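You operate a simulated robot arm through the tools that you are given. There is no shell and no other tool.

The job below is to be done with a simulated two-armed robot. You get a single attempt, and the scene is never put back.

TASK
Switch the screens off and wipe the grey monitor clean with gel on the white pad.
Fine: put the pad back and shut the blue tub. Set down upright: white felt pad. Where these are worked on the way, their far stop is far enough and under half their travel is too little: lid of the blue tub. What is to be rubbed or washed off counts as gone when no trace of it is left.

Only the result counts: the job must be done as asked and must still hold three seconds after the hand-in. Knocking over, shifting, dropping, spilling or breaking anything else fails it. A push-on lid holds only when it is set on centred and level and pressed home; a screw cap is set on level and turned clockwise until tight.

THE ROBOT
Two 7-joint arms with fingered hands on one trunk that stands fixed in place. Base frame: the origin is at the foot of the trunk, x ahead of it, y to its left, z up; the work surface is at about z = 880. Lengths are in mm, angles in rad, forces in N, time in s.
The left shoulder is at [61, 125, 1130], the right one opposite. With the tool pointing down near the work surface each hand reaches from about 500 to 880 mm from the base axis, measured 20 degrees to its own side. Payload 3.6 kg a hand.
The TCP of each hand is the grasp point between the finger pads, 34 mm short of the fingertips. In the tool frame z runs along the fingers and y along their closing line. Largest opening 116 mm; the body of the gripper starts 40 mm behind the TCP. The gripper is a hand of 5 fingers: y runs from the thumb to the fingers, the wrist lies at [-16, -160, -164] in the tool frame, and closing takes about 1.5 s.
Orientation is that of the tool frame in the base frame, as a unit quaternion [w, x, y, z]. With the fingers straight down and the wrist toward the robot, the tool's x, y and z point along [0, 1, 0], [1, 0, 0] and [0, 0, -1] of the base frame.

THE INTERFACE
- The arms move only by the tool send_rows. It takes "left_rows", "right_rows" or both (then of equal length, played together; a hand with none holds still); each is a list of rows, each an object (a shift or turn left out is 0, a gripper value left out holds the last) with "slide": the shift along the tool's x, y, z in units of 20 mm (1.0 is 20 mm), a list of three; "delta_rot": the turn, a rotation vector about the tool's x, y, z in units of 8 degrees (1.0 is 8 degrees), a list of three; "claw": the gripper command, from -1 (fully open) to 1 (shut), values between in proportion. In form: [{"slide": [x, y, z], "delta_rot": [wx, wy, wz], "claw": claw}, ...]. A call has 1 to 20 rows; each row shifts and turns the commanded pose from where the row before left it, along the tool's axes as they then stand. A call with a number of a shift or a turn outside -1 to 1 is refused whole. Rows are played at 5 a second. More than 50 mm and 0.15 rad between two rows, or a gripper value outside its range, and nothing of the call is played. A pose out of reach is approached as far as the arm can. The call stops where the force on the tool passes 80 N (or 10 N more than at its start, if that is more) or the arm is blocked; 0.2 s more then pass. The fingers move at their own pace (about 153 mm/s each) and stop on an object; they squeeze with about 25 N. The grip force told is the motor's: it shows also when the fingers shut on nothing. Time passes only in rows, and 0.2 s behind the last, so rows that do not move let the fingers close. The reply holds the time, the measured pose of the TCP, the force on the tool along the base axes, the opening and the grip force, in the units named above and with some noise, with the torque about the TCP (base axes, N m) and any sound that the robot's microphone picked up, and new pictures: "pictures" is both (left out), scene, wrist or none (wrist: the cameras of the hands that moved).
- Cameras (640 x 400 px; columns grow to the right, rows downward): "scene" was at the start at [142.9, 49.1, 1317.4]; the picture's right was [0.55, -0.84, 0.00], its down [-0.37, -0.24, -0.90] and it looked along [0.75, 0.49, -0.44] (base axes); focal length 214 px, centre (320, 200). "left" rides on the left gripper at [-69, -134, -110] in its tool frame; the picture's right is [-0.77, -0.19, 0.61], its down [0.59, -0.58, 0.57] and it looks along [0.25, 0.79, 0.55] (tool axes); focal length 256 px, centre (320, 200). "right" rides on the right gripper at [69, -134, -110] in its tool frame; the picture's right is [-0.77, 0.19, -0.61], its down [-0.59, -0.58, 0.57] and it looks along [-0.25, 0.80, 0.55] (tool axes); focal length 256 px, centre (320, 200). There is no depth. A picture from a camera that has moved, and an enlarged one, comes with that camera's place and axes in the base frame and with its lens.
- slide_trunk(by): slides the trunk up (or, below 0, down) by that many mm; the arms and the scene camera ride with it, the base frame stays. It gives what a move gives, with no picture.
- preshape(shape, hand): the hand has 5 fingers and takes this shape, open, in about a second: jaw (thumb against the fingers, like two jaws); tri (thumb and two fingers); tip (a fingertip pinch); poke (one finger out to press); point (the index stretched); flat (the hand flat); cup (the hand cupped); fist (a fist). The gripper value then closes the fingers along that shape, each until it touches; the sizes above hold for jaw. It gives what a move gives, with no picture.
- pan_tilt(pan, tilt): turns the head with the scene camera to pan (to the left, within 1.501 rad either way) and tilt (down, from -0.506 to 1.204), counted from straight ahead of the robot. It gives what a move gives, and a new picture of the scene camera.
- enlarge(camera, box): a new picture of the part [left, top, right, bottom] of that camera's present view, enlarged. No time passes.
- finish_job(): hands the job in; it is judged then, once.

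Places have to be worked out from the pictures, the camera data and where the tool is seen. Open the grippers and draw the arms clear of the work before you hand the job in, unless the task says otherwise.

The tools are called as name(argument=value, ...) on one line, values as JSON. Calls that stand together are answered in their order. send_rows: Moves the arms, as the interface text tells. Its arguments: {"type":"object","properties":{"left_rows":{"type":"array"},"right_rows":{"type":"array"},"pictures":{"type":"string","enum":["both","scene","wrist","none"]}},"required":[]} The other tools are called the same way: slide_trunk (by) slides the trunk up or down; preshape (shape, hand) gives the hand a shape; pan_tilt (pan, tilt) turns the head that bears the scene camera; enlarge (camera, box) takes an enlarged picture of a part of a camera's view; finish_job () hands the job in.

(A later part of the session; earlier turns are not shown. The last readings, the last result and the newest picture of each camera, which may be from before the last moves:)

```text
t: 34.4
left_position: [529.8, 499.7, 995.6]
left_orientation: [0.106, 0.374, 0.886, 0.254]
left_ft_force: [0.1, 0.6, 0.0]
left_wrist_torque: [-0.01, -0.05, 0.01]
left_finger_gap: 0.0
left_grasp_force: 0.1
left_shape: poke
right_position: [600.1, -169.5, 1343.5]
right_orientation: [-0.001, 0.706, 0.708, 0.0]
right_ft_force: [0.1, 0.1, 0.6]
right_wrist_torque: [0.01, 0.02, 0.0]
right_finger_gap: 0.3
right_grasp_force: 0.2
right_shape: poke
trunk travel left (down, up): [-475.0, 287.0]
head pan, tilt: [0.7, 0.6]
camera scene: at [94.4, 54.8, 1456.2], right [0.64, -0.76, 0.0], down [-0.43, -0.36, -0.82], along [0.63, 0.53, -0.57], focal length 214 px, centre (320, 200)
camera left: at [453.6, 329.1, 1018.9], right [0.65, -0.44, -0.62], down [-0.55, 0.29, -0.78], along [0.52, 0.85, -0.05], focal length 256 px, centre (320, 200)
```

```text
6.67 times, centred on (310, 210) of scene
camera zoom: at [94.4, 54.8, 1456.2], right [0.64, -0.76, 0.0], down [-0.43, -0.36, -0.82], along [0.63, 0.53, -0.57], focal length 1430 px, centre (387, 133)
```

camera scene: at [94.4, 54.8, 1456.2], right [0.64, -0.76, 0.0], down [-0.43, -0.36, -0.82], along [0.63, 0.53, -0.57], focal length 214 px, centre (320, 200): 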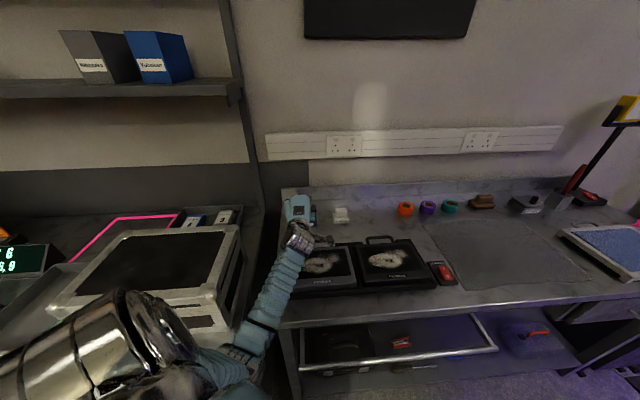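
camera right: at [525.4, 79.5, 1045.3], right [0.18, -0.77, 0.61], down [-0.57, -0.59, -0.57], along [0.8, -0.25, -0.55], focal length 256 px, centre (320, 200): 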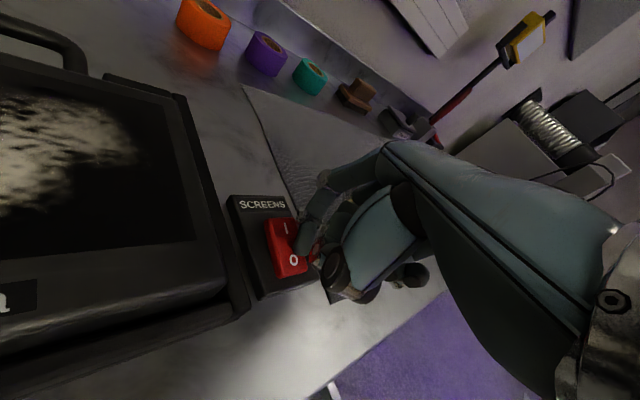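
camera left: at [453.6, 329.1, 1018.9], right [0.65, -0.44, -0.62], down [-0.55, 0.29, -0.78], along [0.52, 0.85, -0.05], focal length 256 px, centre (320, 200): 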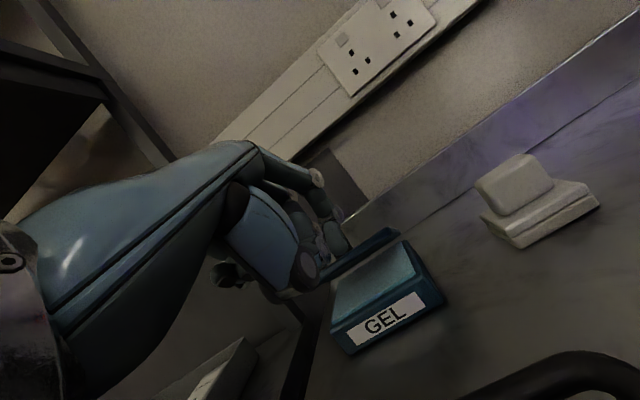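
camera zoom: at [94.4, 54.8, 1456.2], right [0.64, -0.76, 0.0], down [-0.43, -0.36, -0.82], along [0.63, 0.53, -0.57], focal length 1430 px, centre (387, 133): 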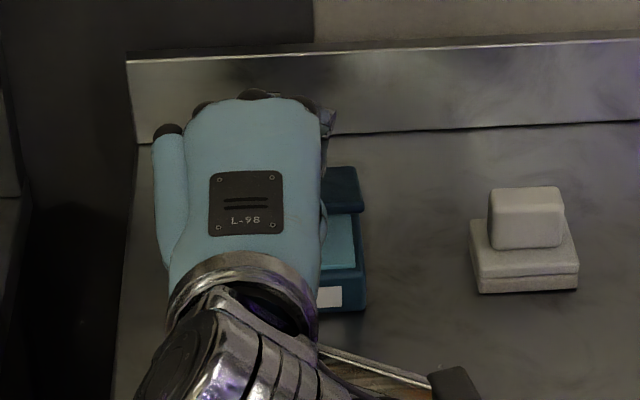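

The fingertip is at about d = 733, z = 965, just in front of the lid edge. I lower it to about z = 946 and slide it forward under the edge.

send_rows(left_rows=[{"slide": [0, -0.5, 0.8]}, {"slide": [0, 0.3, 0.19]}, {"slide": [0, 0.3, 0.19]}])

enlarge(camera="left", box=[220, 130, 440, 330])

```text
t: 35.2
left_position: [538.1, 508.5, 977.5]
left_orientation: [0.107, 0.374, 0.886, 0.254]
left_ft_force: [-8.1, -6.1, 3.7]
left_wrist_torque: [-0.11, 0.12, 0.12]
left_finger_gap: 0.0
left_grasp_force: 0.0
left_shape: poke
right_position: [598.8, -169.0, 1344.9]
right_orientation: [0.0, 0.707, 0.708, 0.0]
right_ft_force: [-0.4, 0.4, 0.0]
right_wrist_torque: [-0.01, -0.02, 0.0]
right_finger_gap: 0.2
right_grasp_force: 0.0
right_shape: poke
trunk travel left (down, up): [-475.0, 287.0]
head pan, tilt: [0.7, 0.6]
camera scene: at [92.1, 52.9, 1456.5], right [0.64, -0.76, 0.0], down [-0.43, -0.36, -0.83], along [0.63, 0.53, -0.56], focal length 214 px, centre (320, 200)
camera left: at [462.3, 337.6, 1000.5], right [0.65, -0.44, -0.62], down [-0.55, 0.29, -0.79], along [0.52, 0.85, -0.05], focal length 256 px, centre (320, 200)
```

scene: 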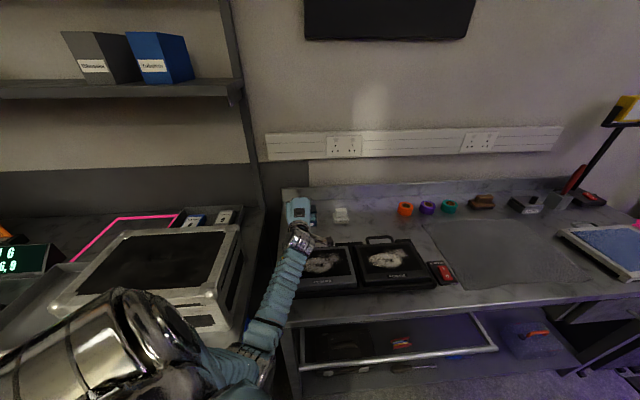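
left: 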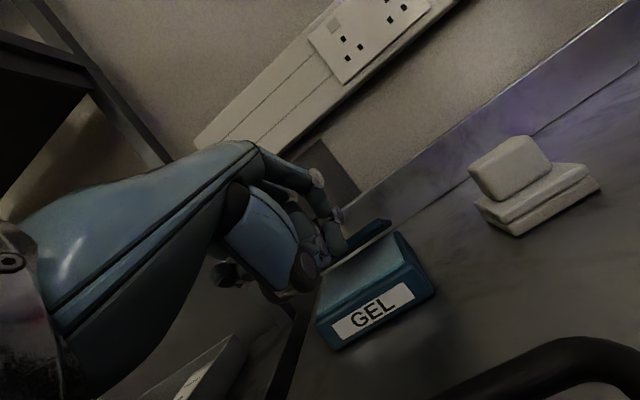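

```text
2.00 times, centred on (330, 230) of left
camera zoom: at [462.3, 337.6, 1000.5], right [0.65, -0.44, -0.62], down [-0.55, 0.29, -0.79], along [0.52, 0.85, -0.05], focal length 512 px, centre (300, 140)
```

zoom: 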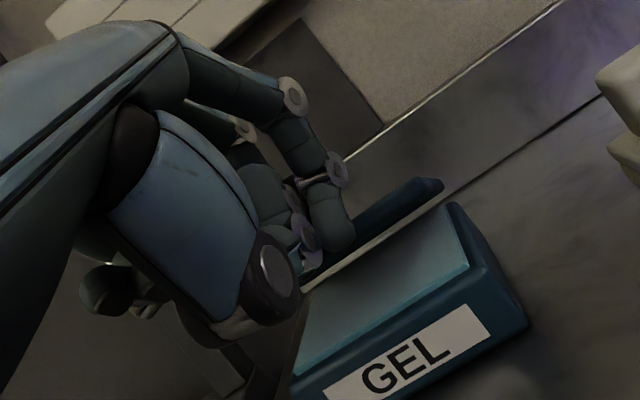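

The fingertip is against and slightly below the lid edge, with about 10 N of push. I move forward and up together and see if the lid follows.

send_rows(left_rows=[{"slide": [0, 0.345, -0.08]}, {"slide": [0, 0.345, -0.08]}, {"slide": [0, 0.345, -0.08]}])

enlarge(camera="left", box=[220, 130, 440, 330])

enlarge(camera="scene", box=[270, 180, 350, 240])

```text
t: 36.0
left_position: [546.5, 515.5, 998.1]
left_orientation: [0.109, 0.374, 0.884, 0.259]
left_ft_force: [-22.0, -18.7, 20.4]
left_wrist_torque: [-0.02, 0.41, 0.32]
left_finger_gap: 0.0
left_grasp_force: 0.0
left_shape: poke
right_position: [594.8, -173.0, 1345.7]
right_orientation: [0.001, 0.706, 0.708, 0.002]
right_ft_force: [0.3, 0.3, -0.1]
right_wrist_torque: [0.01, 0.02, 0.01]
right_finger_gap: 0.0
right_grasp_force: 0.1
right_shape: poke
trunk travel left (down, up): [-475.0, 287.0]
head pan, tilt: [0.7, 0.6]
camera scene: at [88.3, 49.4, 1457.0], right [0.64, -0.76, 0.0], down [-0.43, -0.36, -0.83], along [0.63, 0.53, -0.56], focal length 214 px, centre (320, 200)
camera left: at [470.7, 345.9, 1019.3], right [0.66, -0.43, -0.62], down [-0.54, 0.3, -0.79], along [0.52, 0.85, -0.04], focal length 256 px, centre (320, 200)
```

scene: 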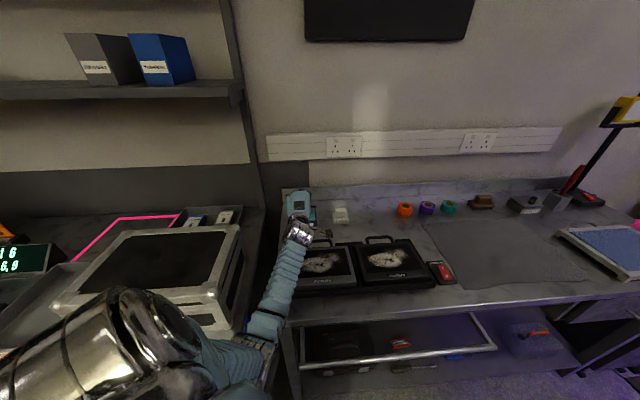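
left: 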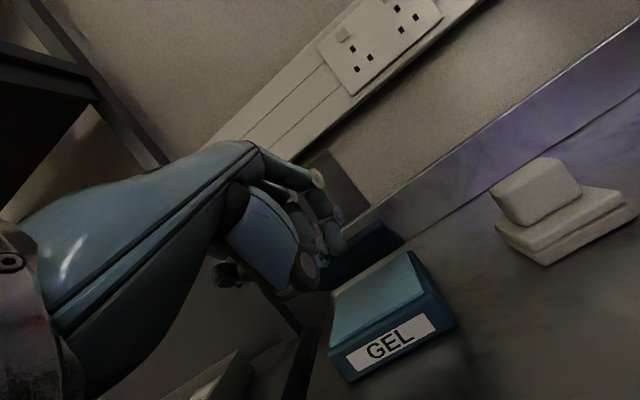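

```text
2.00 times, centred on (330, 230) of left
camera zoom: at [470.7, 345.9, 1019.3], right [0.66, -0.43, -0.62], down [-0.54, 0.3, -0.79], along [0.52, 0.85, -0.04], focal length 512 px, centre (300, 140)
```

zoom: 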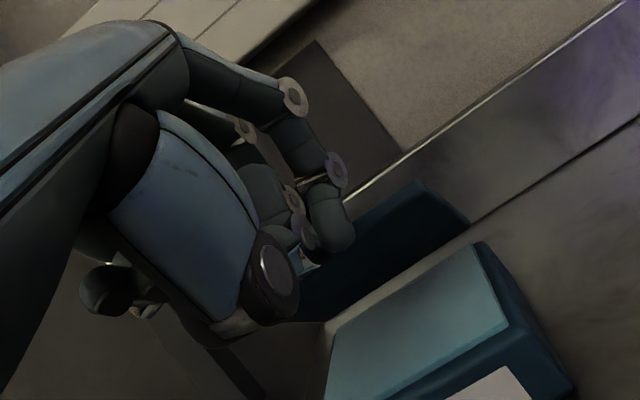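

```text
6.67 times, centred on (310, 210) of scene
camera zoom: at [88.3, 49.4, 1457.0], right [0.64, -0.76, 0.0], down [-0.43, -0.36, -0.83], along [0.63, 0.53, -0.56], focal length 1430 px, centre (387, 133)
```

zoom: 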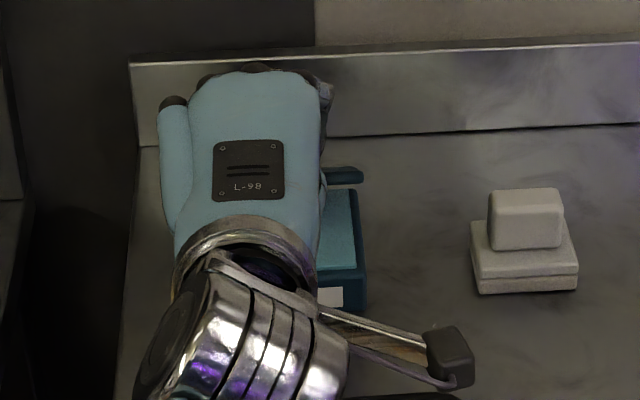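

The lid is opening further, but the force direction shows the knuckles are pressing on the knob. I back off 20 mm and shift the hand 30 mm left so that only the index meets the lid's underside.

send_rows(left_rows=[{"slide": [0, -0.425, -0.265]}, {"slide": [0, -0.425, -0.265]}, {"slide": [0.75, 0, 0]}, {"slide": [0.75, 0, 0]}])

enlarge(camera="left", box=[220, 130, 460, 330])

enlarge(camera="scene", box=[270, 180, 350, 240])

```text
t: 37.0
left_position: [514.7, 525.7, 989.8]
left_orientation: [0.106, 0.374, 0.886, 0.253]
left_ft_force: [0.1, 0.5, 0.1]
left_wrist_torque: [0.01, -0.01, 0.01]
left_finger_gap: 0.0
left_grasp_force: 0.1
left_shape: poke
right_position: [600.6, -168.0, 1343.1]
right_orientation: [0.0, 0.707, 0.707, 0.0]
right_ft_force: [0.3, -0.8, 0.1]
right_wrist_torque: [0.03, 0.01, 0.01]
right_finger_gap: 0.0
right_grasp_force: 0.0
right_shape: poke
trunk travel left (down, up): [-475.0, 287.0]
head pan, tilt: [0.7, 0.6]
camera scene: at [94.3, 54.9, 1456.2], right [0.64, -0.76, 0.0], down [-0.43, -0.36, -0.82], along [0.63, 0.53, -0.57], focal length 214 px, centre (320, 200)
camera left: at [439.0, 356.9, 1013.3], right [0.65, -0.44, -0.62], down [-0.55, 0.29, -0.78], along [0.52, 0.85, -0.05], focal length 256 px, centre (320, 200)
```

scene: 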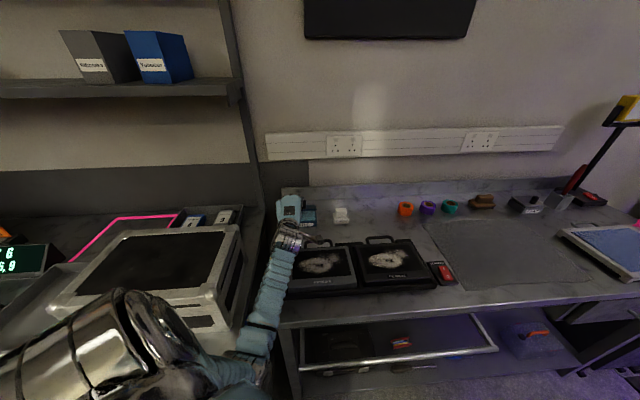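
left: 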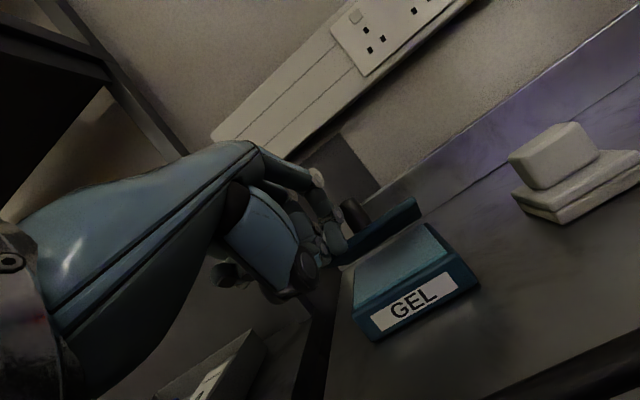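

```text
2.00 times, centred on (340, 230) of left
camera zoom: at [439.0, 356.9, 1013.3], right [0.65, -0.44, -0.62], down [-0.55, 0.29, -0.78], along [0.52, 0.85, -0.05], focal length 512 px, centre (280, 140)
```

zoom: 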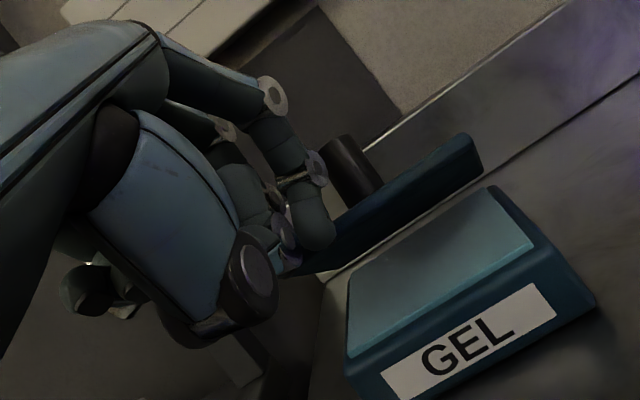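

```text
6.67 times, centred on (310, 210) of scene
camera zoom: at [94.3, 54.9, 1456.2], right [0.64, -0.76, 0.0], down [-0.43, -0.36, -0.82], along [0.63, 0.53, -0.57], focal length 1430 px, centre (387, 133)
```

zoom: 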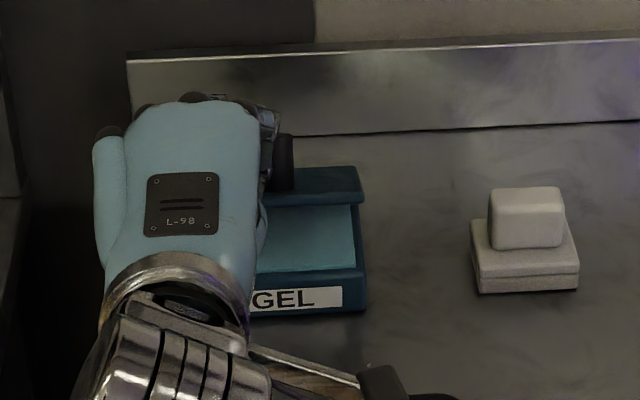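

The index is now left of the knob with its tip near the lid edge. I move in under the edge and lift along the arc.

send_rows(left_rows=[{"slide": [0, 0.265, 0.52]}, {"slide": [0, 0.5, -0.19]}, {"slide": [0, 0.5, -0.19]}])

enlarge(camera="left", box=[220, 130, 460, 330])

enlarge(camera="scene", box=[270, 180, 350, 240])

```text
t: 37.8
left_position: [530.1, 541.1, 1006.0]
left_orientation: [0.108, 0.374, 0.885, 0.256]
left_ft_force: [-7.1, -6.9, 8.0]
left_wrist_torque: [0.05, 0.15, 0.1]
left_finger_gap: 0.2
left_grasp_force: 0.1
left_shape: poke
right_position: [598.8, -170.4, 1344.2]
right_orientation: [-0.001, 0.706, 0.708, 0.001]
right_ft_force: [-0.2, 0.4, 1.1]
right_wrist_torque: [-0.02, -0.01, 0.04]
right_finger_gap: 0.0
right_grasp_force: 0.0
right_shape: poke
trunk travel left (down, up): [-475.0, 287.0]
head pan, tilt: [0.7, 0.6]
camera scene: at [92.2, 52.5, 1456.5], right [0.64, -0.76, 0.0], down [-0.43, -0.36, -0.83], along [0.63, 0.53, -0.56], focal length 214 px, centre (320, 200)
camera left: at [453.6, 370.9, 1028.1], right [0.66, -0.43, -0.62], down [-0.55, 0.29, -0.79], along [0.52, 0.85, -0.05], focal length 256 px, centre (320, 200)
```

scene: 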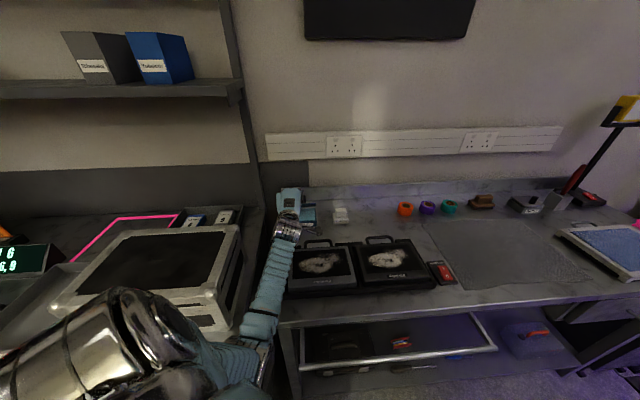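
left: 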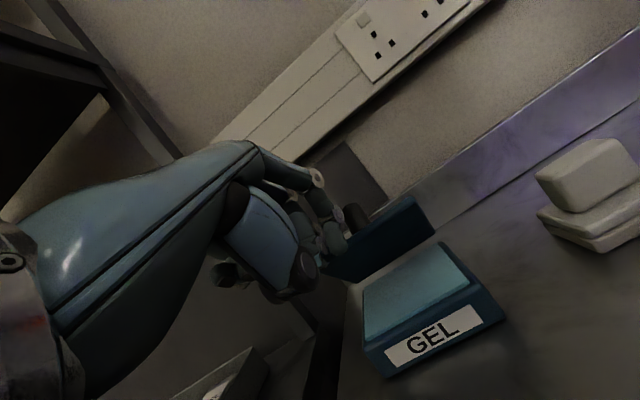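

```text
2.00 times, centred on (340, 230) of left
camera zoom: at [453.6, 370.9, 1028.1], right [0.66, -0.43, -0.62], down [-0.55, 0.29, -0.79], along [0.52, 0.85, -0.05], focal length 512 px, centre (280, 140)
```

zoom: 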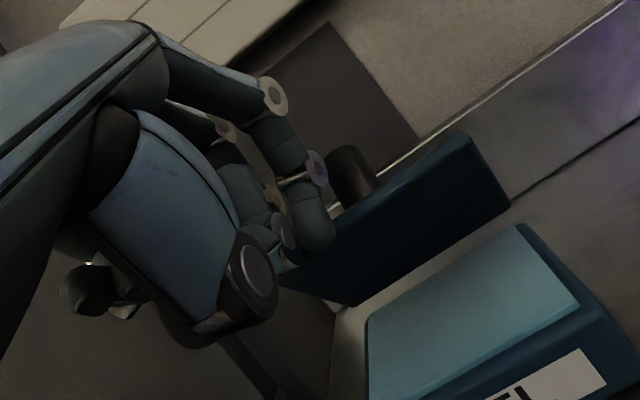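

```text
6.67 times, centred on (310, 210) of scene
camera zoom: at [92.2, 52.5, 1456.5], right [0.64, -0.76, 0.0], down [-0.43, -0.36, -0.83], along [0.63, 0.53, -0.56], focal length 1430 px, centre (387, 133)
```

zoom: 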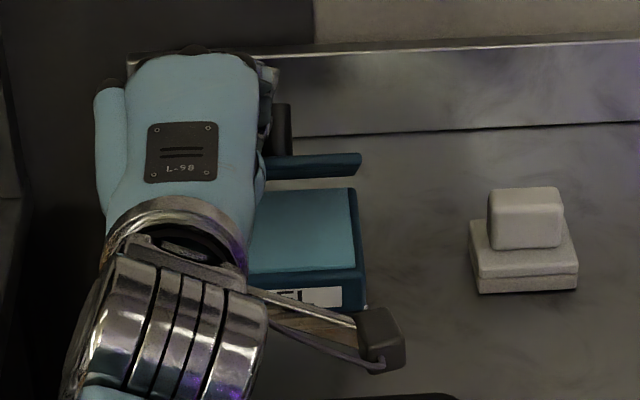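

The lid is opening well, at roughly 50 degrees with about 10 N. I continue along the arc.

send_rows(left_rows=[{"slide": [0, 0.53, -0.05]}, {"slide": [0, 0.53, -0.05]}, {"slide": [0, 0.53, 0.09]}, {"slide": [0, 0.53, 0.09]}])

enlarge(camera="left", box=[220, 130, 460, 330])

enlarge(camera="scene", box=[270, 180, 350, 240])

```text
t: 38.8
left_position: [555.5, 565.2, 1031.0]
left_orientation: [0.11, 0.373, 0.884, 0.259]
left_ft_force: [-10.4, -3.8, 25.9]
left_wrist_torque: [0.28, 0.05, 0.09]
left_finger_gap: 0.0
left_grasp_force: 0.1
left_shape: poke
right_position: [596.1, -171.5, 1346.1]
right_orientation: [-0.001, 0.707, 0.708, 0.003]
right_ft_force: [-1.1, -0.6, -0.5]
right_wrist_torque: [-0.04, 0.03, 0.01]
right_finger_gap: 0.0
right_grasp_force: 0.0
right_shape: poke
trunk travel left (down, up): [-475.0, 287.0]
head pan, tilt: [0.7, 0.6]
camera scene: at [89.9, 51.2, 1456.8], right [0.65, -0.76, 0.0], down [-0.43, -0.36, -0.83], along [0.63, 0.53, -0.56], focal length 214 px, centre (320, 200)
camera left: at [479.4, 396.1, 1052.1], right [0.66, -0.43, -0.62], down [-0.54, 0.3, -0.79], along [0.52, 0.85, -0.04], focal length 256 px, centre (320, 200)
```

scene: 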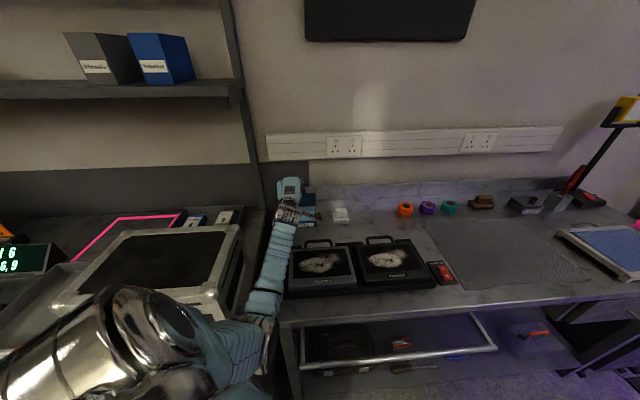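
left: 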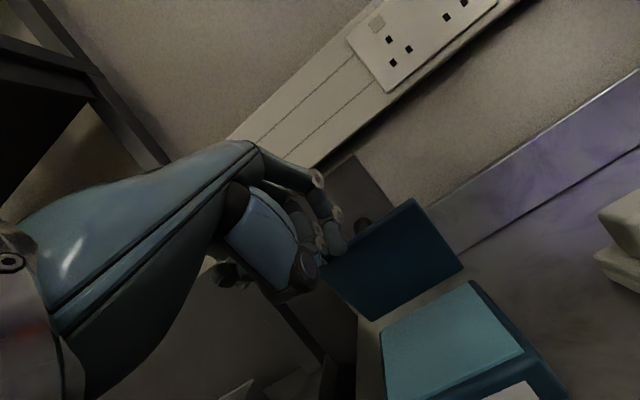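

```text
2.00 times, centred on (340, 230) of left
camera zoom: at [479.4, 396.1, 1052.1], right [0.66, -0.43, -0.62], down [-0.54, 0.3, -0.79], along [0.52, 0.85, -0.04], focal length 512 px, centre (280, 140)
```

zoom: 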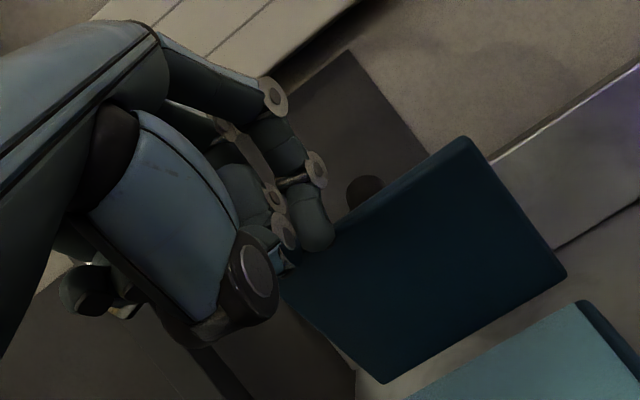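

```text
6.67 times, centred on (310, 210) of scene
camera zoom: at [89.9, 51.2, 1456.8], right [0.65, -0.76, 0.0], down [-0.43, -0.36, -0.83], along [0.63, 0.53, -0.56], focal length 1430 px, centre (387, 133)
```

zoom: 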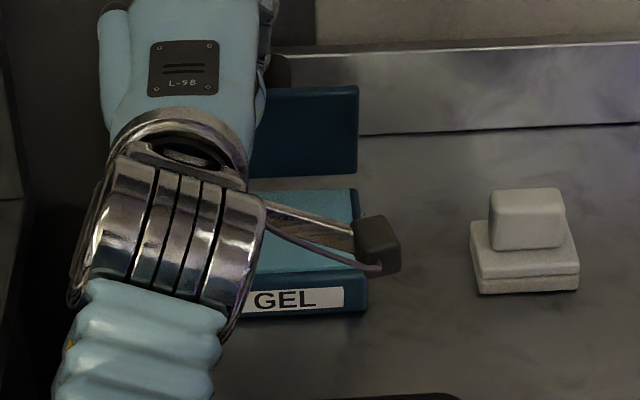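

The lid is near 75 degrees, but the 26 N upward force says the fingertip is riding on the lid's top edge. I back off slightly, drop 16 mm, and push forward again lower on the lid.

send_rows(left_rows=[{"slide": [0, -0.4, -0.1]}, {"slide": [0, -0.3, 0.7]}, {"slide": [0, -0.1, 0.2]}, {"slide": [0, 0.4, 0.25]}, {"slide": [0, 0.4, 0.25]}, {"slide": [0, 0.4, 0.25]}])

enlarge(camera="left", box=[220, 130, 460, 330])

enlarge(camera="scene", box=[270, 180, 350, 240])

```text
t: 40.2
left_position: [567.5, 592.7, 999.2]
left_orientation: [0.109, 0.372, 0.887, 0.251]
left_ft_force: [-1.2, 0.1, 0.6]
left_wrist_torque: [-0.03, 0.03, -0.03]
left_finger_gap: 0.2
left_grasp_force: 0.0
left_shape: poke
right_position: [594.3, -156.0, 1348.5]
right_orientation: [0.004, 0.705, 0.709, 0.0]
right_ft_force: [-0.9, 1.1, 0.0]
right_wrist_torque: [-0.06, 0.0, -0.03]
right_finger_gap: 0.0
right_grasp_force: 0.0
right_shape: poke
trunk travel left (down, up): [-475.0, 287.0]
head pan, tilt: [0.7, 0.6]
camera scene: at [88.0, 73.1, 1456.6], right [0.65, -0.76, 0.01], down [-0.43, -0.38, -0.82], along [0.63, 0.53, -0.57], focal length 214 px, centre (320, 200)
camera left: at [491.8, 423.7, 1023.5], right [0.66, -0.44, -0.61], down [-0.55, 0.28, -0.79], along [0.52, 0.85, -0.06], focal length 256 px, centre (320, 200)
```

scene: 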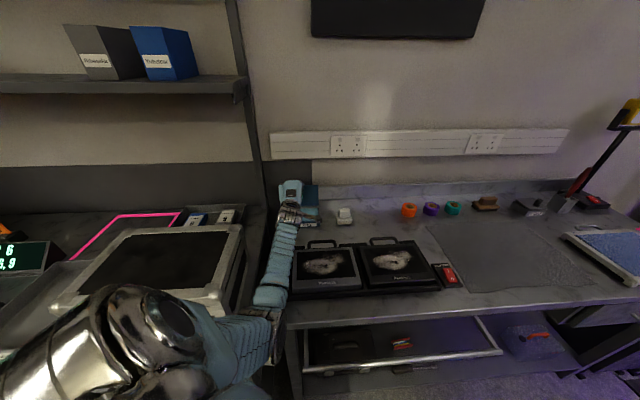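
left: 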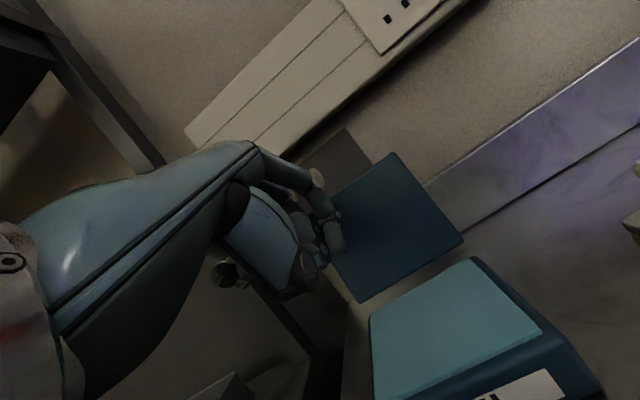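

```text
2.00 times, centred on (340, 230) of left
camera zoom: at [491.8, 423.7, 1023.5], right [0.66, -0.44, -0.61], down [-0.55, 0.28, -0.79], along [0.52, 0.85, -0.06], focal length 512 px, centre (280, 140)
```

zoom: 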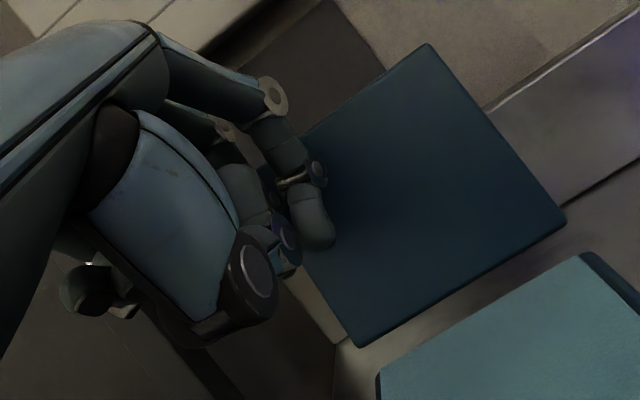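

```text
6.67 times, centred on (310, 210) of scene
camera zoom: at [88.0, 73.1, 1456.6], right [0.65, -0.76, 0.01], down [-0.43, -0.38, -0.82], along [0.63, 0.53, -0.57], focal length 1430 px, centre (387, 133)
```

zoom: 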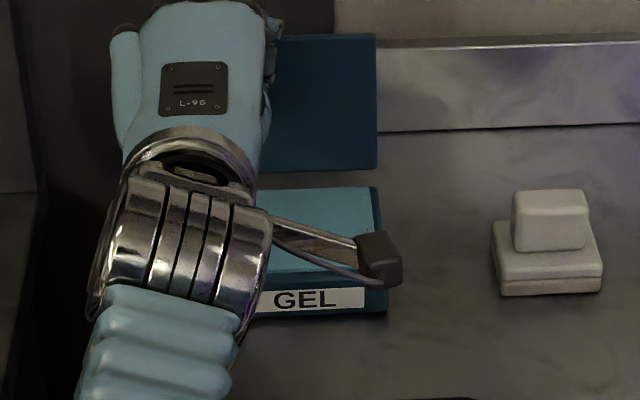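

The lid is at about vertical and the contact force is gone. I push a little further forward to bring it to its far stop.

send_rows(left_rows=[{"slide": [0, 0.3, 0.19]}, {"slide": [0, 0.3, 0.19]}, {"slide": [0, 0.2, 0.12]}])

enlarge(camera="left", box=[220, 130, 460, 330])

enlarge(camera="scene", box=[270, 180, 350, 240])

```text
t: 41.0
left_position: [587.9, 596.0, 1002.4]
left_orientation: [0.106, 0.374, 0.885, 0.256]
left_ft_force: [-17.4, -14.1, 6.3]
left_wrist_torque: [0.04, 0.03, 0.06]
left_finger_gap: 0.0
left_grasp_force: 0.1
left_shape: poke
right_position: [600.0, -172.4, 1344.1]
right_orientation: [-0.001, 0.707, 0.707, 0.001]
right_ft_force: [1.1, 0.0, 0.6]
right_wrist_torque: [-0.01, 0.02, 0.01]
right_finger_gap: 0.0
right_grasp_force: 0.1
right_shape: poke
trunk travel left (down, up): [-475.0, 287.0]
head pan, tilt: [0.7, 0.6]
camera scene: at [92.3, 50.8, 1456.5], right [0.65, -0.76, 0.0], down [-0.43, -0.36, -0.83], along [0.63, 0.53, -0.56], focal length 214 px, centre (320, 200)
camera left: at [511.0, 425.8, 1025.9], right [0.66, -0.43, -0.62], down [-0.55, 0.29, -0.78], along [0.52, 0.85, -0.05], focal length 256 px, centre (320, 200)
```

scene: 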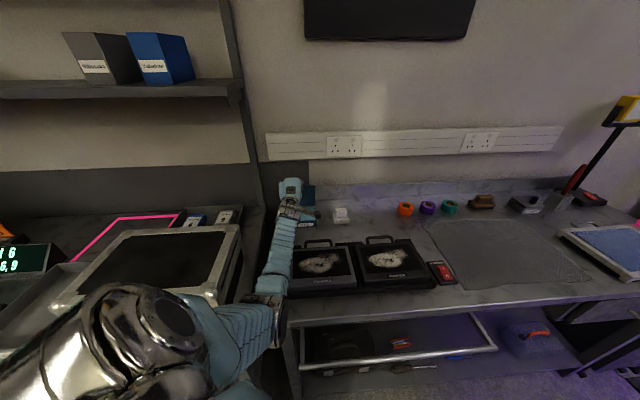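
left: 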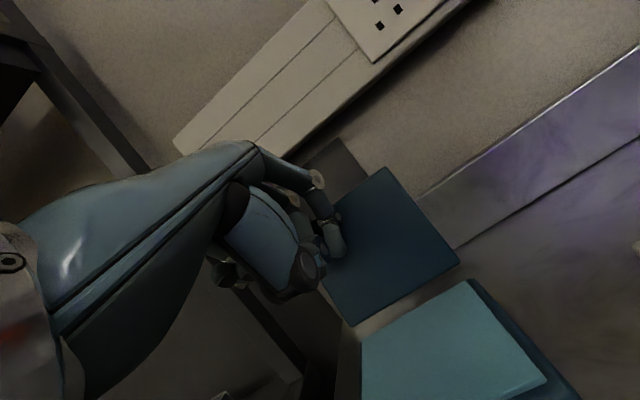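

```text
2.00 times, centred on (340, 230) of left
camera zoom: at [511.0, 425.8, 1025.9], right [0.66, -0.43, -0.62], down [-0.55, 0.29, -0.78], along [0.52, 0.85, -0.05], focal length 512 px, centre (280, 140)
```

zoom: 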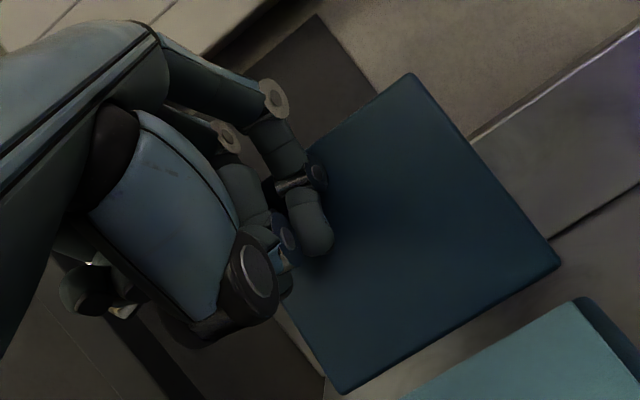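

```text
6.67 times, centred on (310, 210) of scene
camera zoom: at [92.3, 50.8, 1456.5], right [0.65, -0.76, 0.0], down [-0.43, -0.36, -0.83], along [0.63, 0.53, -0.56], focal length 1430 px, centre (387, 133)
```

zoom: 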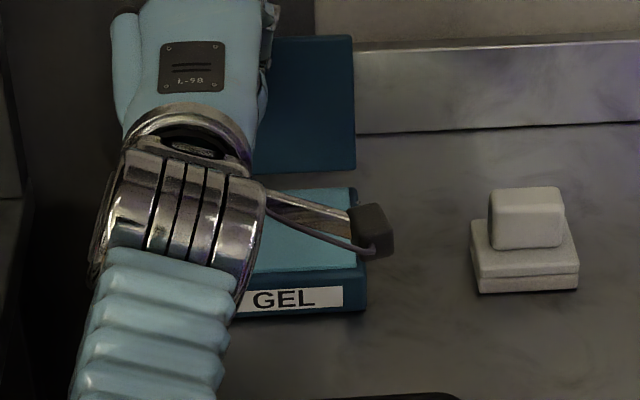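

The lid is clearly past vertical at about 110 degrees with 22 N at its stop. I retreat, raise the hand upright and move over toward the pad, checking that the lid stays.

send_rows(left_rows=[{"slide": [0, -0.85, -0.53]}, {"slide": [0, -0.85, -0.53]}, {"slide": [0, 0.53, -0.85]}, {"slide": [0, 0.53, -0.85]}, {"slide": [0, 0.53, -0.85]}, {"slide": [0, 0.53, -0.85]}, {"slide": [0, 0.53, -0.85]}, {"slide": [0, 0.3, -0.5], "delta_rot": [0.8, 0, 0]}, {"slide": [-0.4, 0, 0], "delta_rot": [0.8, 0, 0]}, {"slide": [-0.8, 0, 0], "delta_rot": [0.8, 0, 0]}, {"slide": [-0.9, 0, 0], "delta_rot": [0.8, 0, 0]}, {"slide": [-0.9, 0, 0], "delta_rot": [0.8, 0, 0]}, {"slide": [-0.9, 0, 0]}, {"slide": [-0.9, 0, 0]}, {"slide": [-0.9, 0, 0]}, {"slide": [-0.9, 0, 0]}, {"slide": [-0.9, 0, 0]}, {"slide": [-0.9, 0, 0]}], pictures="none")

preshape(shape="jaw", hand="left")

send_rows(left_rows=[{"claw": -0.3}, {"claw": -0.3}])

enlarge(camera="scene", box=[270, 150, 370, 235])

```text
t: 44.8
left_position: [676.8, 449.4, 1113.9]
left_orientation: [0.0, 0.39, 0.921, -0.001]
left_ft_force: [-0.7, 0.2, -0.5]
left_wrist_torque: [-0.01, 0.0, -0.04]
left_finger_gap: 0.2
left_grasp_force: 0.1
left_shape: poke
right_position: [600.5, -168.9, 1343.4]
right_orientation: [-0.001, 0.707, 0.707, -0.002]
right_ft_force: [-0.2, 0.0, 0.7]
right_wrist_torque: [-0.04, -0.01, -0.01]
right_finger_gap: 0.0
right_grasp_force: 0.2
right_shape: poke
trunk travel left (down, up): [-475.0, 287.0]
head pan, tilt: [0.7, 0.6]
```

```text
t: 45.7
left_position: [676.7, 450.0, 1113.0]
left_orientation: [0.0, 0.39, 0.921, -0.001]
left_ft_force: [0.1, 0.7, -0.1]
left_wrist_torque: [0.0, 0.0, 0.0]
left_finger_gap: 116.1
left_grasp_force: 0.0
left_shape: jaw
right_position: [600.3, -168.1, 1344.7]
right_orientation: [-0.001, 0.706, 0.708, -0.001]
right_ft_force: [0.1, -0.2, 0.8]
right_wrist_torque: [-0.02, 0.0, 0.03]
right_finger_gap: 0.0
right_grasp_force: 0.0
right_shape: poke
trunk travel left (down, up): [-475.0, 287.0]
head pan, tilt: [0.7, 0.6]
```

```text
t: 46.3
left_position: [676.4, 450.1, 1113.8]
left_orientation: [-0.001, 0.39, 0.921, -0.001]
left_ft_force: [-0.4, 0.1, 0.1]
left_wrist_torque: [-0.01, -0.01, 0.0]
left_finger_gap: 75.7
left_grasp_force: 0.0
left_shape: jaw
right_position: [599.8, -167.8, 1344.1]
right_orientation: [-0.001, 0.706, 0.708, -0.001]
right_ft_force: [0.1, -0.1, -0.1]
right_wrist_torque: [0.02, -0.01, 0.0]
right_finger_gap: 0.2
right_grasp_force: 0.0
right_shape: poke
trunk travel left (down, up): [-475.0, 287.0]
head pan, tilt: [0.7, 0.6]
camera scene: at [94.4, 54.6, 1456.2], right [0.64, -0.76, 0.0], down [-0.43, -0.36, -0.82], along [0.63, 0.53, -0.57], focal length 214 px, centre (320, 200)
camera left: at [627.7, 306.5, 1223.6], right [0.4, -0.68, -0.61], down [-0.83, 0.02, -0.56], along [0.4, 0.73, -0.56], focal length 256 px, centre (320, 200)
```

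scene: 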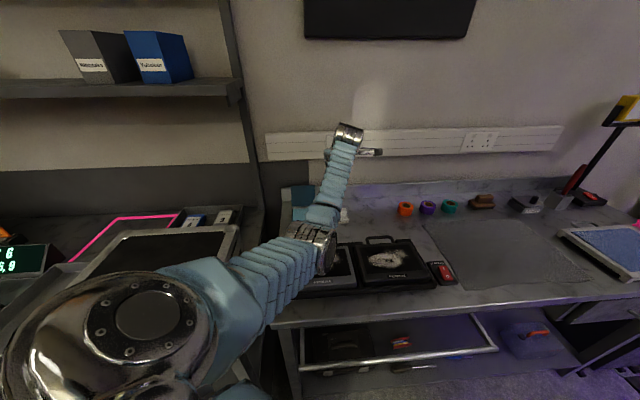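
left: 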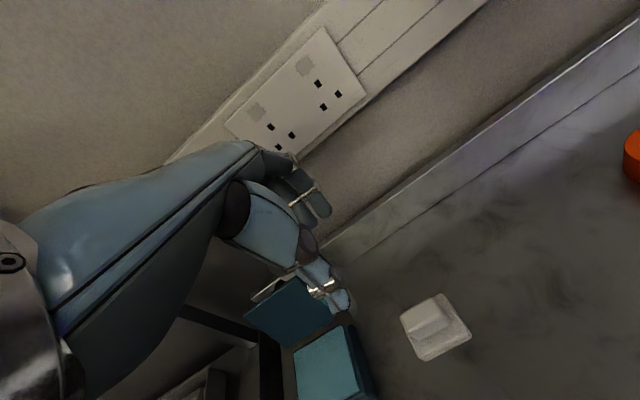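

```text
4.71 times, centred on (320, 192) of scene
camera zoom: at [94.4, 54.6, 1456.2], right [0.64, -0.76, 0.0], down [-0.43, -0.36, -0.82], along [0.63, 0.53, -0.57], focal length 1009 px, centre (320, 235)
```

zoom: 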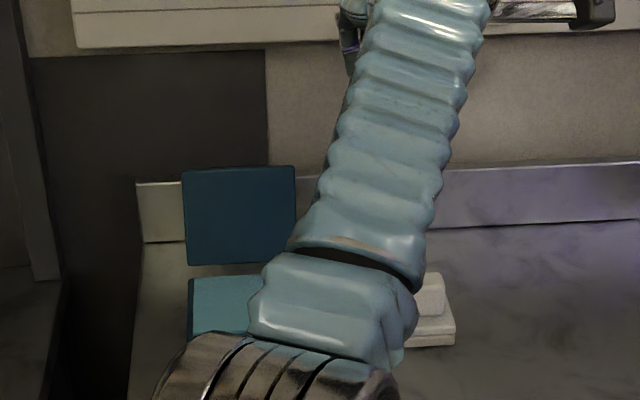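

The lid stays open. I zoom in on the pad from the wrist camera to locate its grip block precisely.

enlarge(camera="left", box=[360, 260, 520, 380])

enlarge(camera="left", box=[230, 250, 390, 400])

```text
3.33 times, centred on (440, 320) of left
camera zoom: at [627.7, 306.5, 1223.6], right [0.4, -0.68, -0.61], down [-0.83, 0.02, -0.56], along [0.4, 0.73, -0.56], focal length 853 px, centre (-80, -200)
```

zoom: 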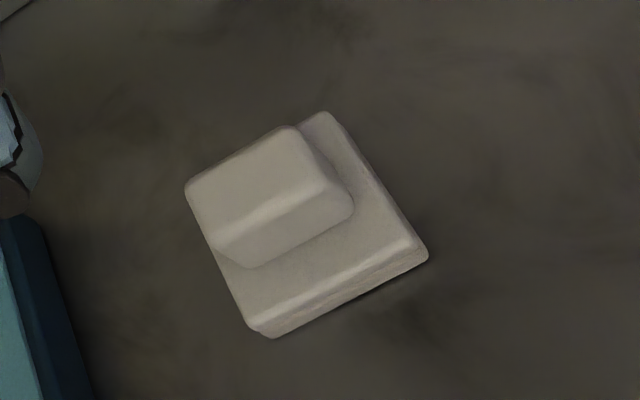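

```text
2.67 times, centred on (310, 325) of left
camera zoom: at [627.7, 306.5, 1223.6], right [0.4, -0.68, -0.61], down [-0.83, 0.02, -0.56], along [0.4, 0.73, -0.56], focal length 683 px, centre (347, -133)
```

zoom: 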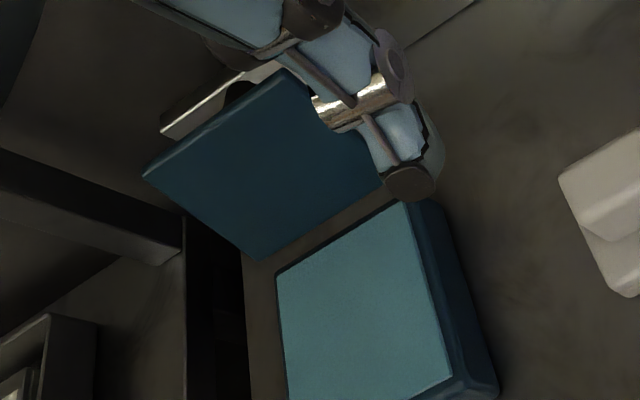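

The grip block centre is at tool (-10, -8), i.e. base (677, 438), aligned with the hand's heading. I descend over it and stop about 25 mm above grip height to check.

send_rows(left_rows=[{"slide": [-0.0625, -0.053, 0.93]}, {"slide": [-0.0625, -0.053, 0.93]}, {"slide": [-0.0625, -0.053, 0.93]}, {"slide": [-0.0625, -0.053, 0.93]}, {"slide": [-0.0625, -0.053, 0.93]}, {"slide": [-0.0625, -0.053, 0.93]}, {"slide": [-0.0625, -0.053, 0.93]}, {"slide": [-0.0625, -0.053, 0.93]}])

enlarge(camera="left", box=[240, 160, 440, 330])

enlarge(camera="scene", box=[290, 150, 390, 235])

```text
t: 48.1
left_position: [676.7, 434.8, 961.6]
left_orientation: [-0.001, 0.389, 0.921, 0.0]
left_ft_force: [1.4, 0.3, 0.3]
left_wrist_torque: [0.02, -0.03, -0.01]
left_finger_gap: 75.8
left_grasp_force: 0.0
left_shape: jaw
right_position: [602.0, -168.6, 1344.0]
right_orientation: [0.0, 0.707, 0.707, -0.001]
right_ft_force: [-0.3, 0.1, 0.6]
right_wrist_torque: [-0.01, 0.0, 0.02]
right_finger_gap: 0.3
right_grasp_force: 0.1
right_shape: poke
trunk travel left (down, up): [-475.0, 287.0]
head pan, tilt: [0.7, 0.6]
camera scene: at [94.6, 54.7, 1456.1], right [0.64, -0.76, 0.0], down [-0.43, -0.36, -0.82], along [0.63, 0.53, -0.57], focal length 214 px, centre (320, 200)
camera left: at [628.9, 291.6, 1073.2], right [0.4, -0.68, -0.61], down [-0.83, 0.02, -0.56], along [0.4, 0.73, -0.56], focal length 256 px, centre (320, 200)
```

scene: 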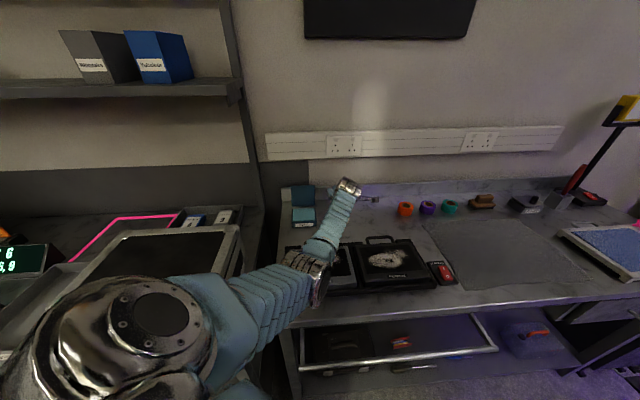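
left: 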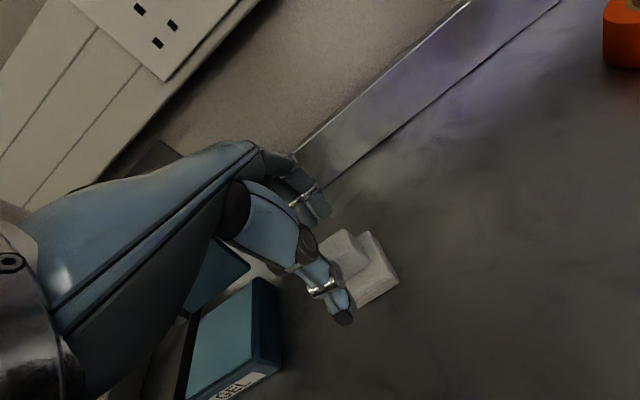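

```text
2.35 times, centred on (340, 245) of left
camera zoom: at [628.9, 291.6, 1073.2], right [0.4, -0.68, -0.61], down [-0.83, 0.02, -0.56], along [0.4, 0.73, -0.56], focal length 602 px, centre (273, 94)
```

zoom: 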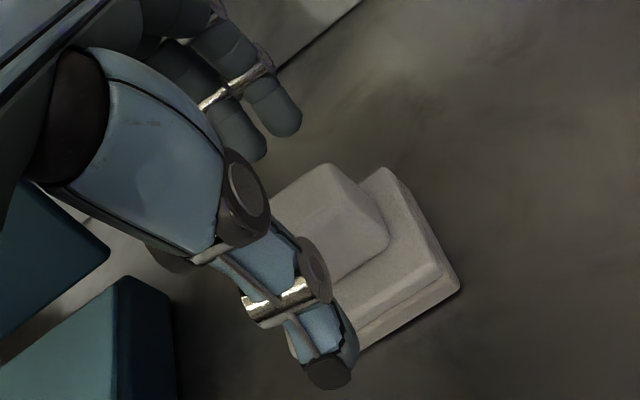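

```text
4.71 times, centred on (340, 192) of scene
camera zoom: at [94.6, 54.7, 1456.1], right [0.64, -0.76, 0.0], down [-0.43, -0.36, -0.82], along [0.63, 0.53, -0.57], focal length 1009 px, centre (226, 235)
```

zoom: 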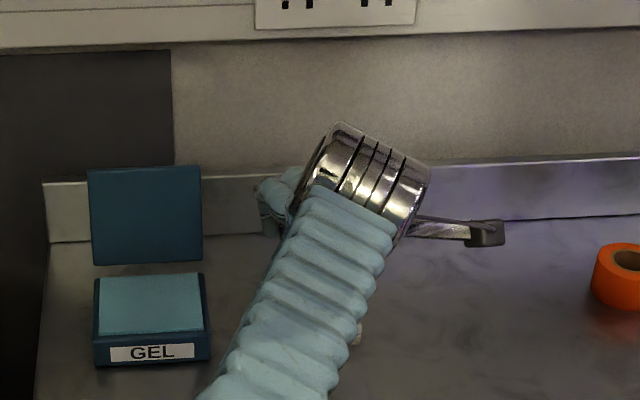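

The block is centred under the hand. I lower 21 mm and close the fingers on the block.

send_rows(left_rows=[{"slide": [0, 0, 0.53], "claw": -0.1}, {"slide": [0, 0, 0.53], "claw": 0.1}, {"claw": 0.3}, {"claw": 0.4}])

enlarge(camera="left", box=[260, 180, 420, 320])

```text
t: 49.1
left_position: [676.9, 434.1, 941.7]
left_orientation: [-0.001, 0.389, 0.921, -0.001]
left_ft_force: [0.9, -0.4, -0.3]
left_wrist_torque: [-0.02, -0.01, 0.01]
left_finger_gap: 35.3
left_grasp_force: 0.1
left_shape: jaw
right_position: [601.5, -168.6, 1342.7]
right_orientation: [-0.001, 0.706, 0.708, -0.001]
right_ft_force: [-0.2, -0.4, -0.1]
right_wrist_torque: [0.01, -0.01, 0.03]
right_finger_gap: 0.0
right_grasp_force: 0.0
right_shape: poke
trunk travel left (down, up): [-475.0, 287.0]
head pan, tilt: [0.7, 0.6]
camera scene: at [94.5, 54.6, 1456.2], right [0.64, -0.76, 0.0], down [-0.43, -0.36, -0.82], along [0.63, 0.53, -0.57], focal length 214 px, centre (320, 200)
camera left: at [628.5, 291.5, 1052.2], right [0.4, -0.68, -0.61], down [-0.83, 0.02, -0.56], along [0.4, 0.73, -0.56], focal length 256 px, centre (320, 200)
```

scene: 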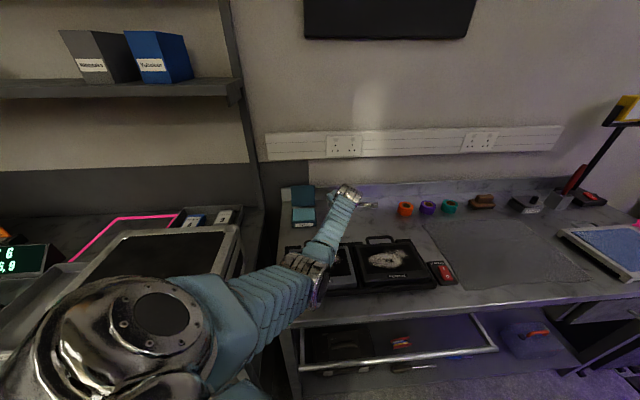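
left: 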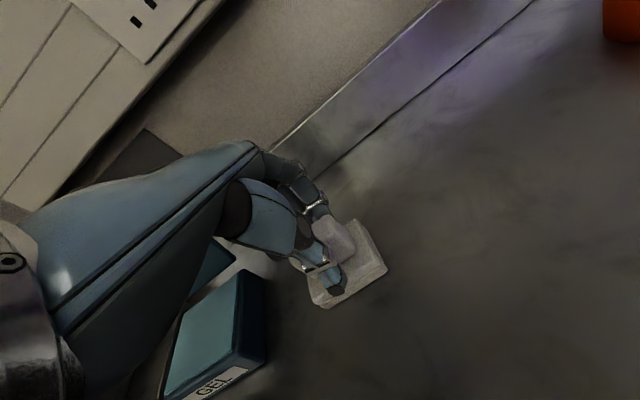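

```text
2.86 times, centred on (340, 250) of left
camera zoom: at [628.5, 291.5, 1052.2], right [0.4, -0.68, -0.61], down [-0.83, 0.02, -0.56], along [0.4, 0.73, -0.56], focal length 731 px, centre (263, 57)
```

zoom: 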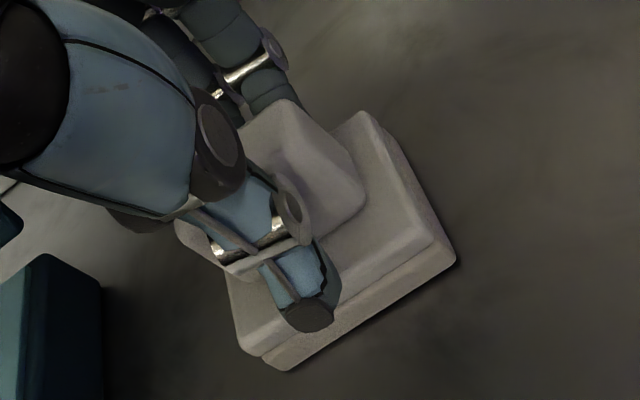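

The thumb and fingers straddle the block without touching it yet. I close the rest of the way.

send_rows(left_rows=[{"claw": 0.45}, {"claw": 0.5}, {"claw": 0.56}, {"claw": 0.62}, {"claw": 0.7}, {"claw": 0.7}])

enlarge(camera="left", box=[260, 180, 420, 320])

```text
t: 50.5
left_position: [677.9, 434.9, 943.2]
left_orientation: [0.0, 0.389, 0.921, 0.0]
left_ft_force: [1.5, 1.4, 4.7]
left_wrist_torque: [0.24, -0.18, -0.07]
left_finger_gap: 25.1
left_grasp_force: 24.4
left_shape: jaw
right_position: [600.0, -168.7, 1344.9]
right_orientation: [0.0, 0.706, 0.708, -0.001]
right_ft_force: [-0.1, -0.3, 0.6]
right_wrist_torque: [0.0, 0.0, 0.01]
right_finger_gap: 0.0
right_grasp_force: 0.0
right_shape: poke
trunk travel left (down, up): [-475.0, 287.0]
head pan, tilt: [0.7, 0.6]
camera scene: at [94.1, 54.3, 1456.2], right [0.64, -0.76, 0.0], down [-0.43, -0.36, -0.83], along [0.63, 0.53, -0.56], focal length 214 px, centre (320, 200)
camera left: at [628.4, 291.5, 1053.2], right [0.4, -0.68, -0.61], down [-0.82, 0.02, -0.57], along [0.4, 0.73, -0.55], focal length 256 px, centre (320, 200)
```

scene: 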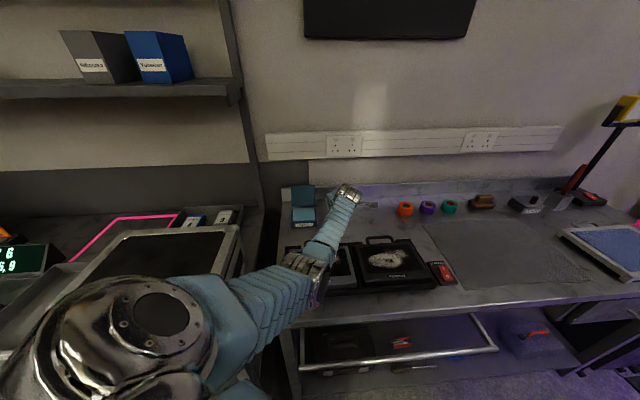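
left: 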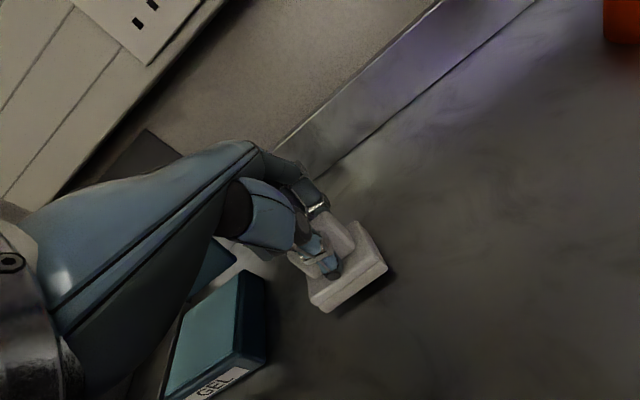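

```text
2.86 times, centred on (340, 250) of left
camera zoom: at [628.4, 291.5, 1053.2], right [0.4, -0.68, -0.61], down [-0.82, 0.02, -0.57], along [0.4, 0.73, -0.55], focal length 731 px, centre (263, 57)
```

zoom: 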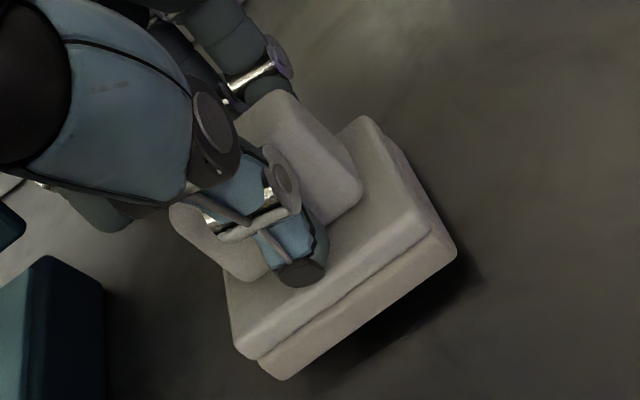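

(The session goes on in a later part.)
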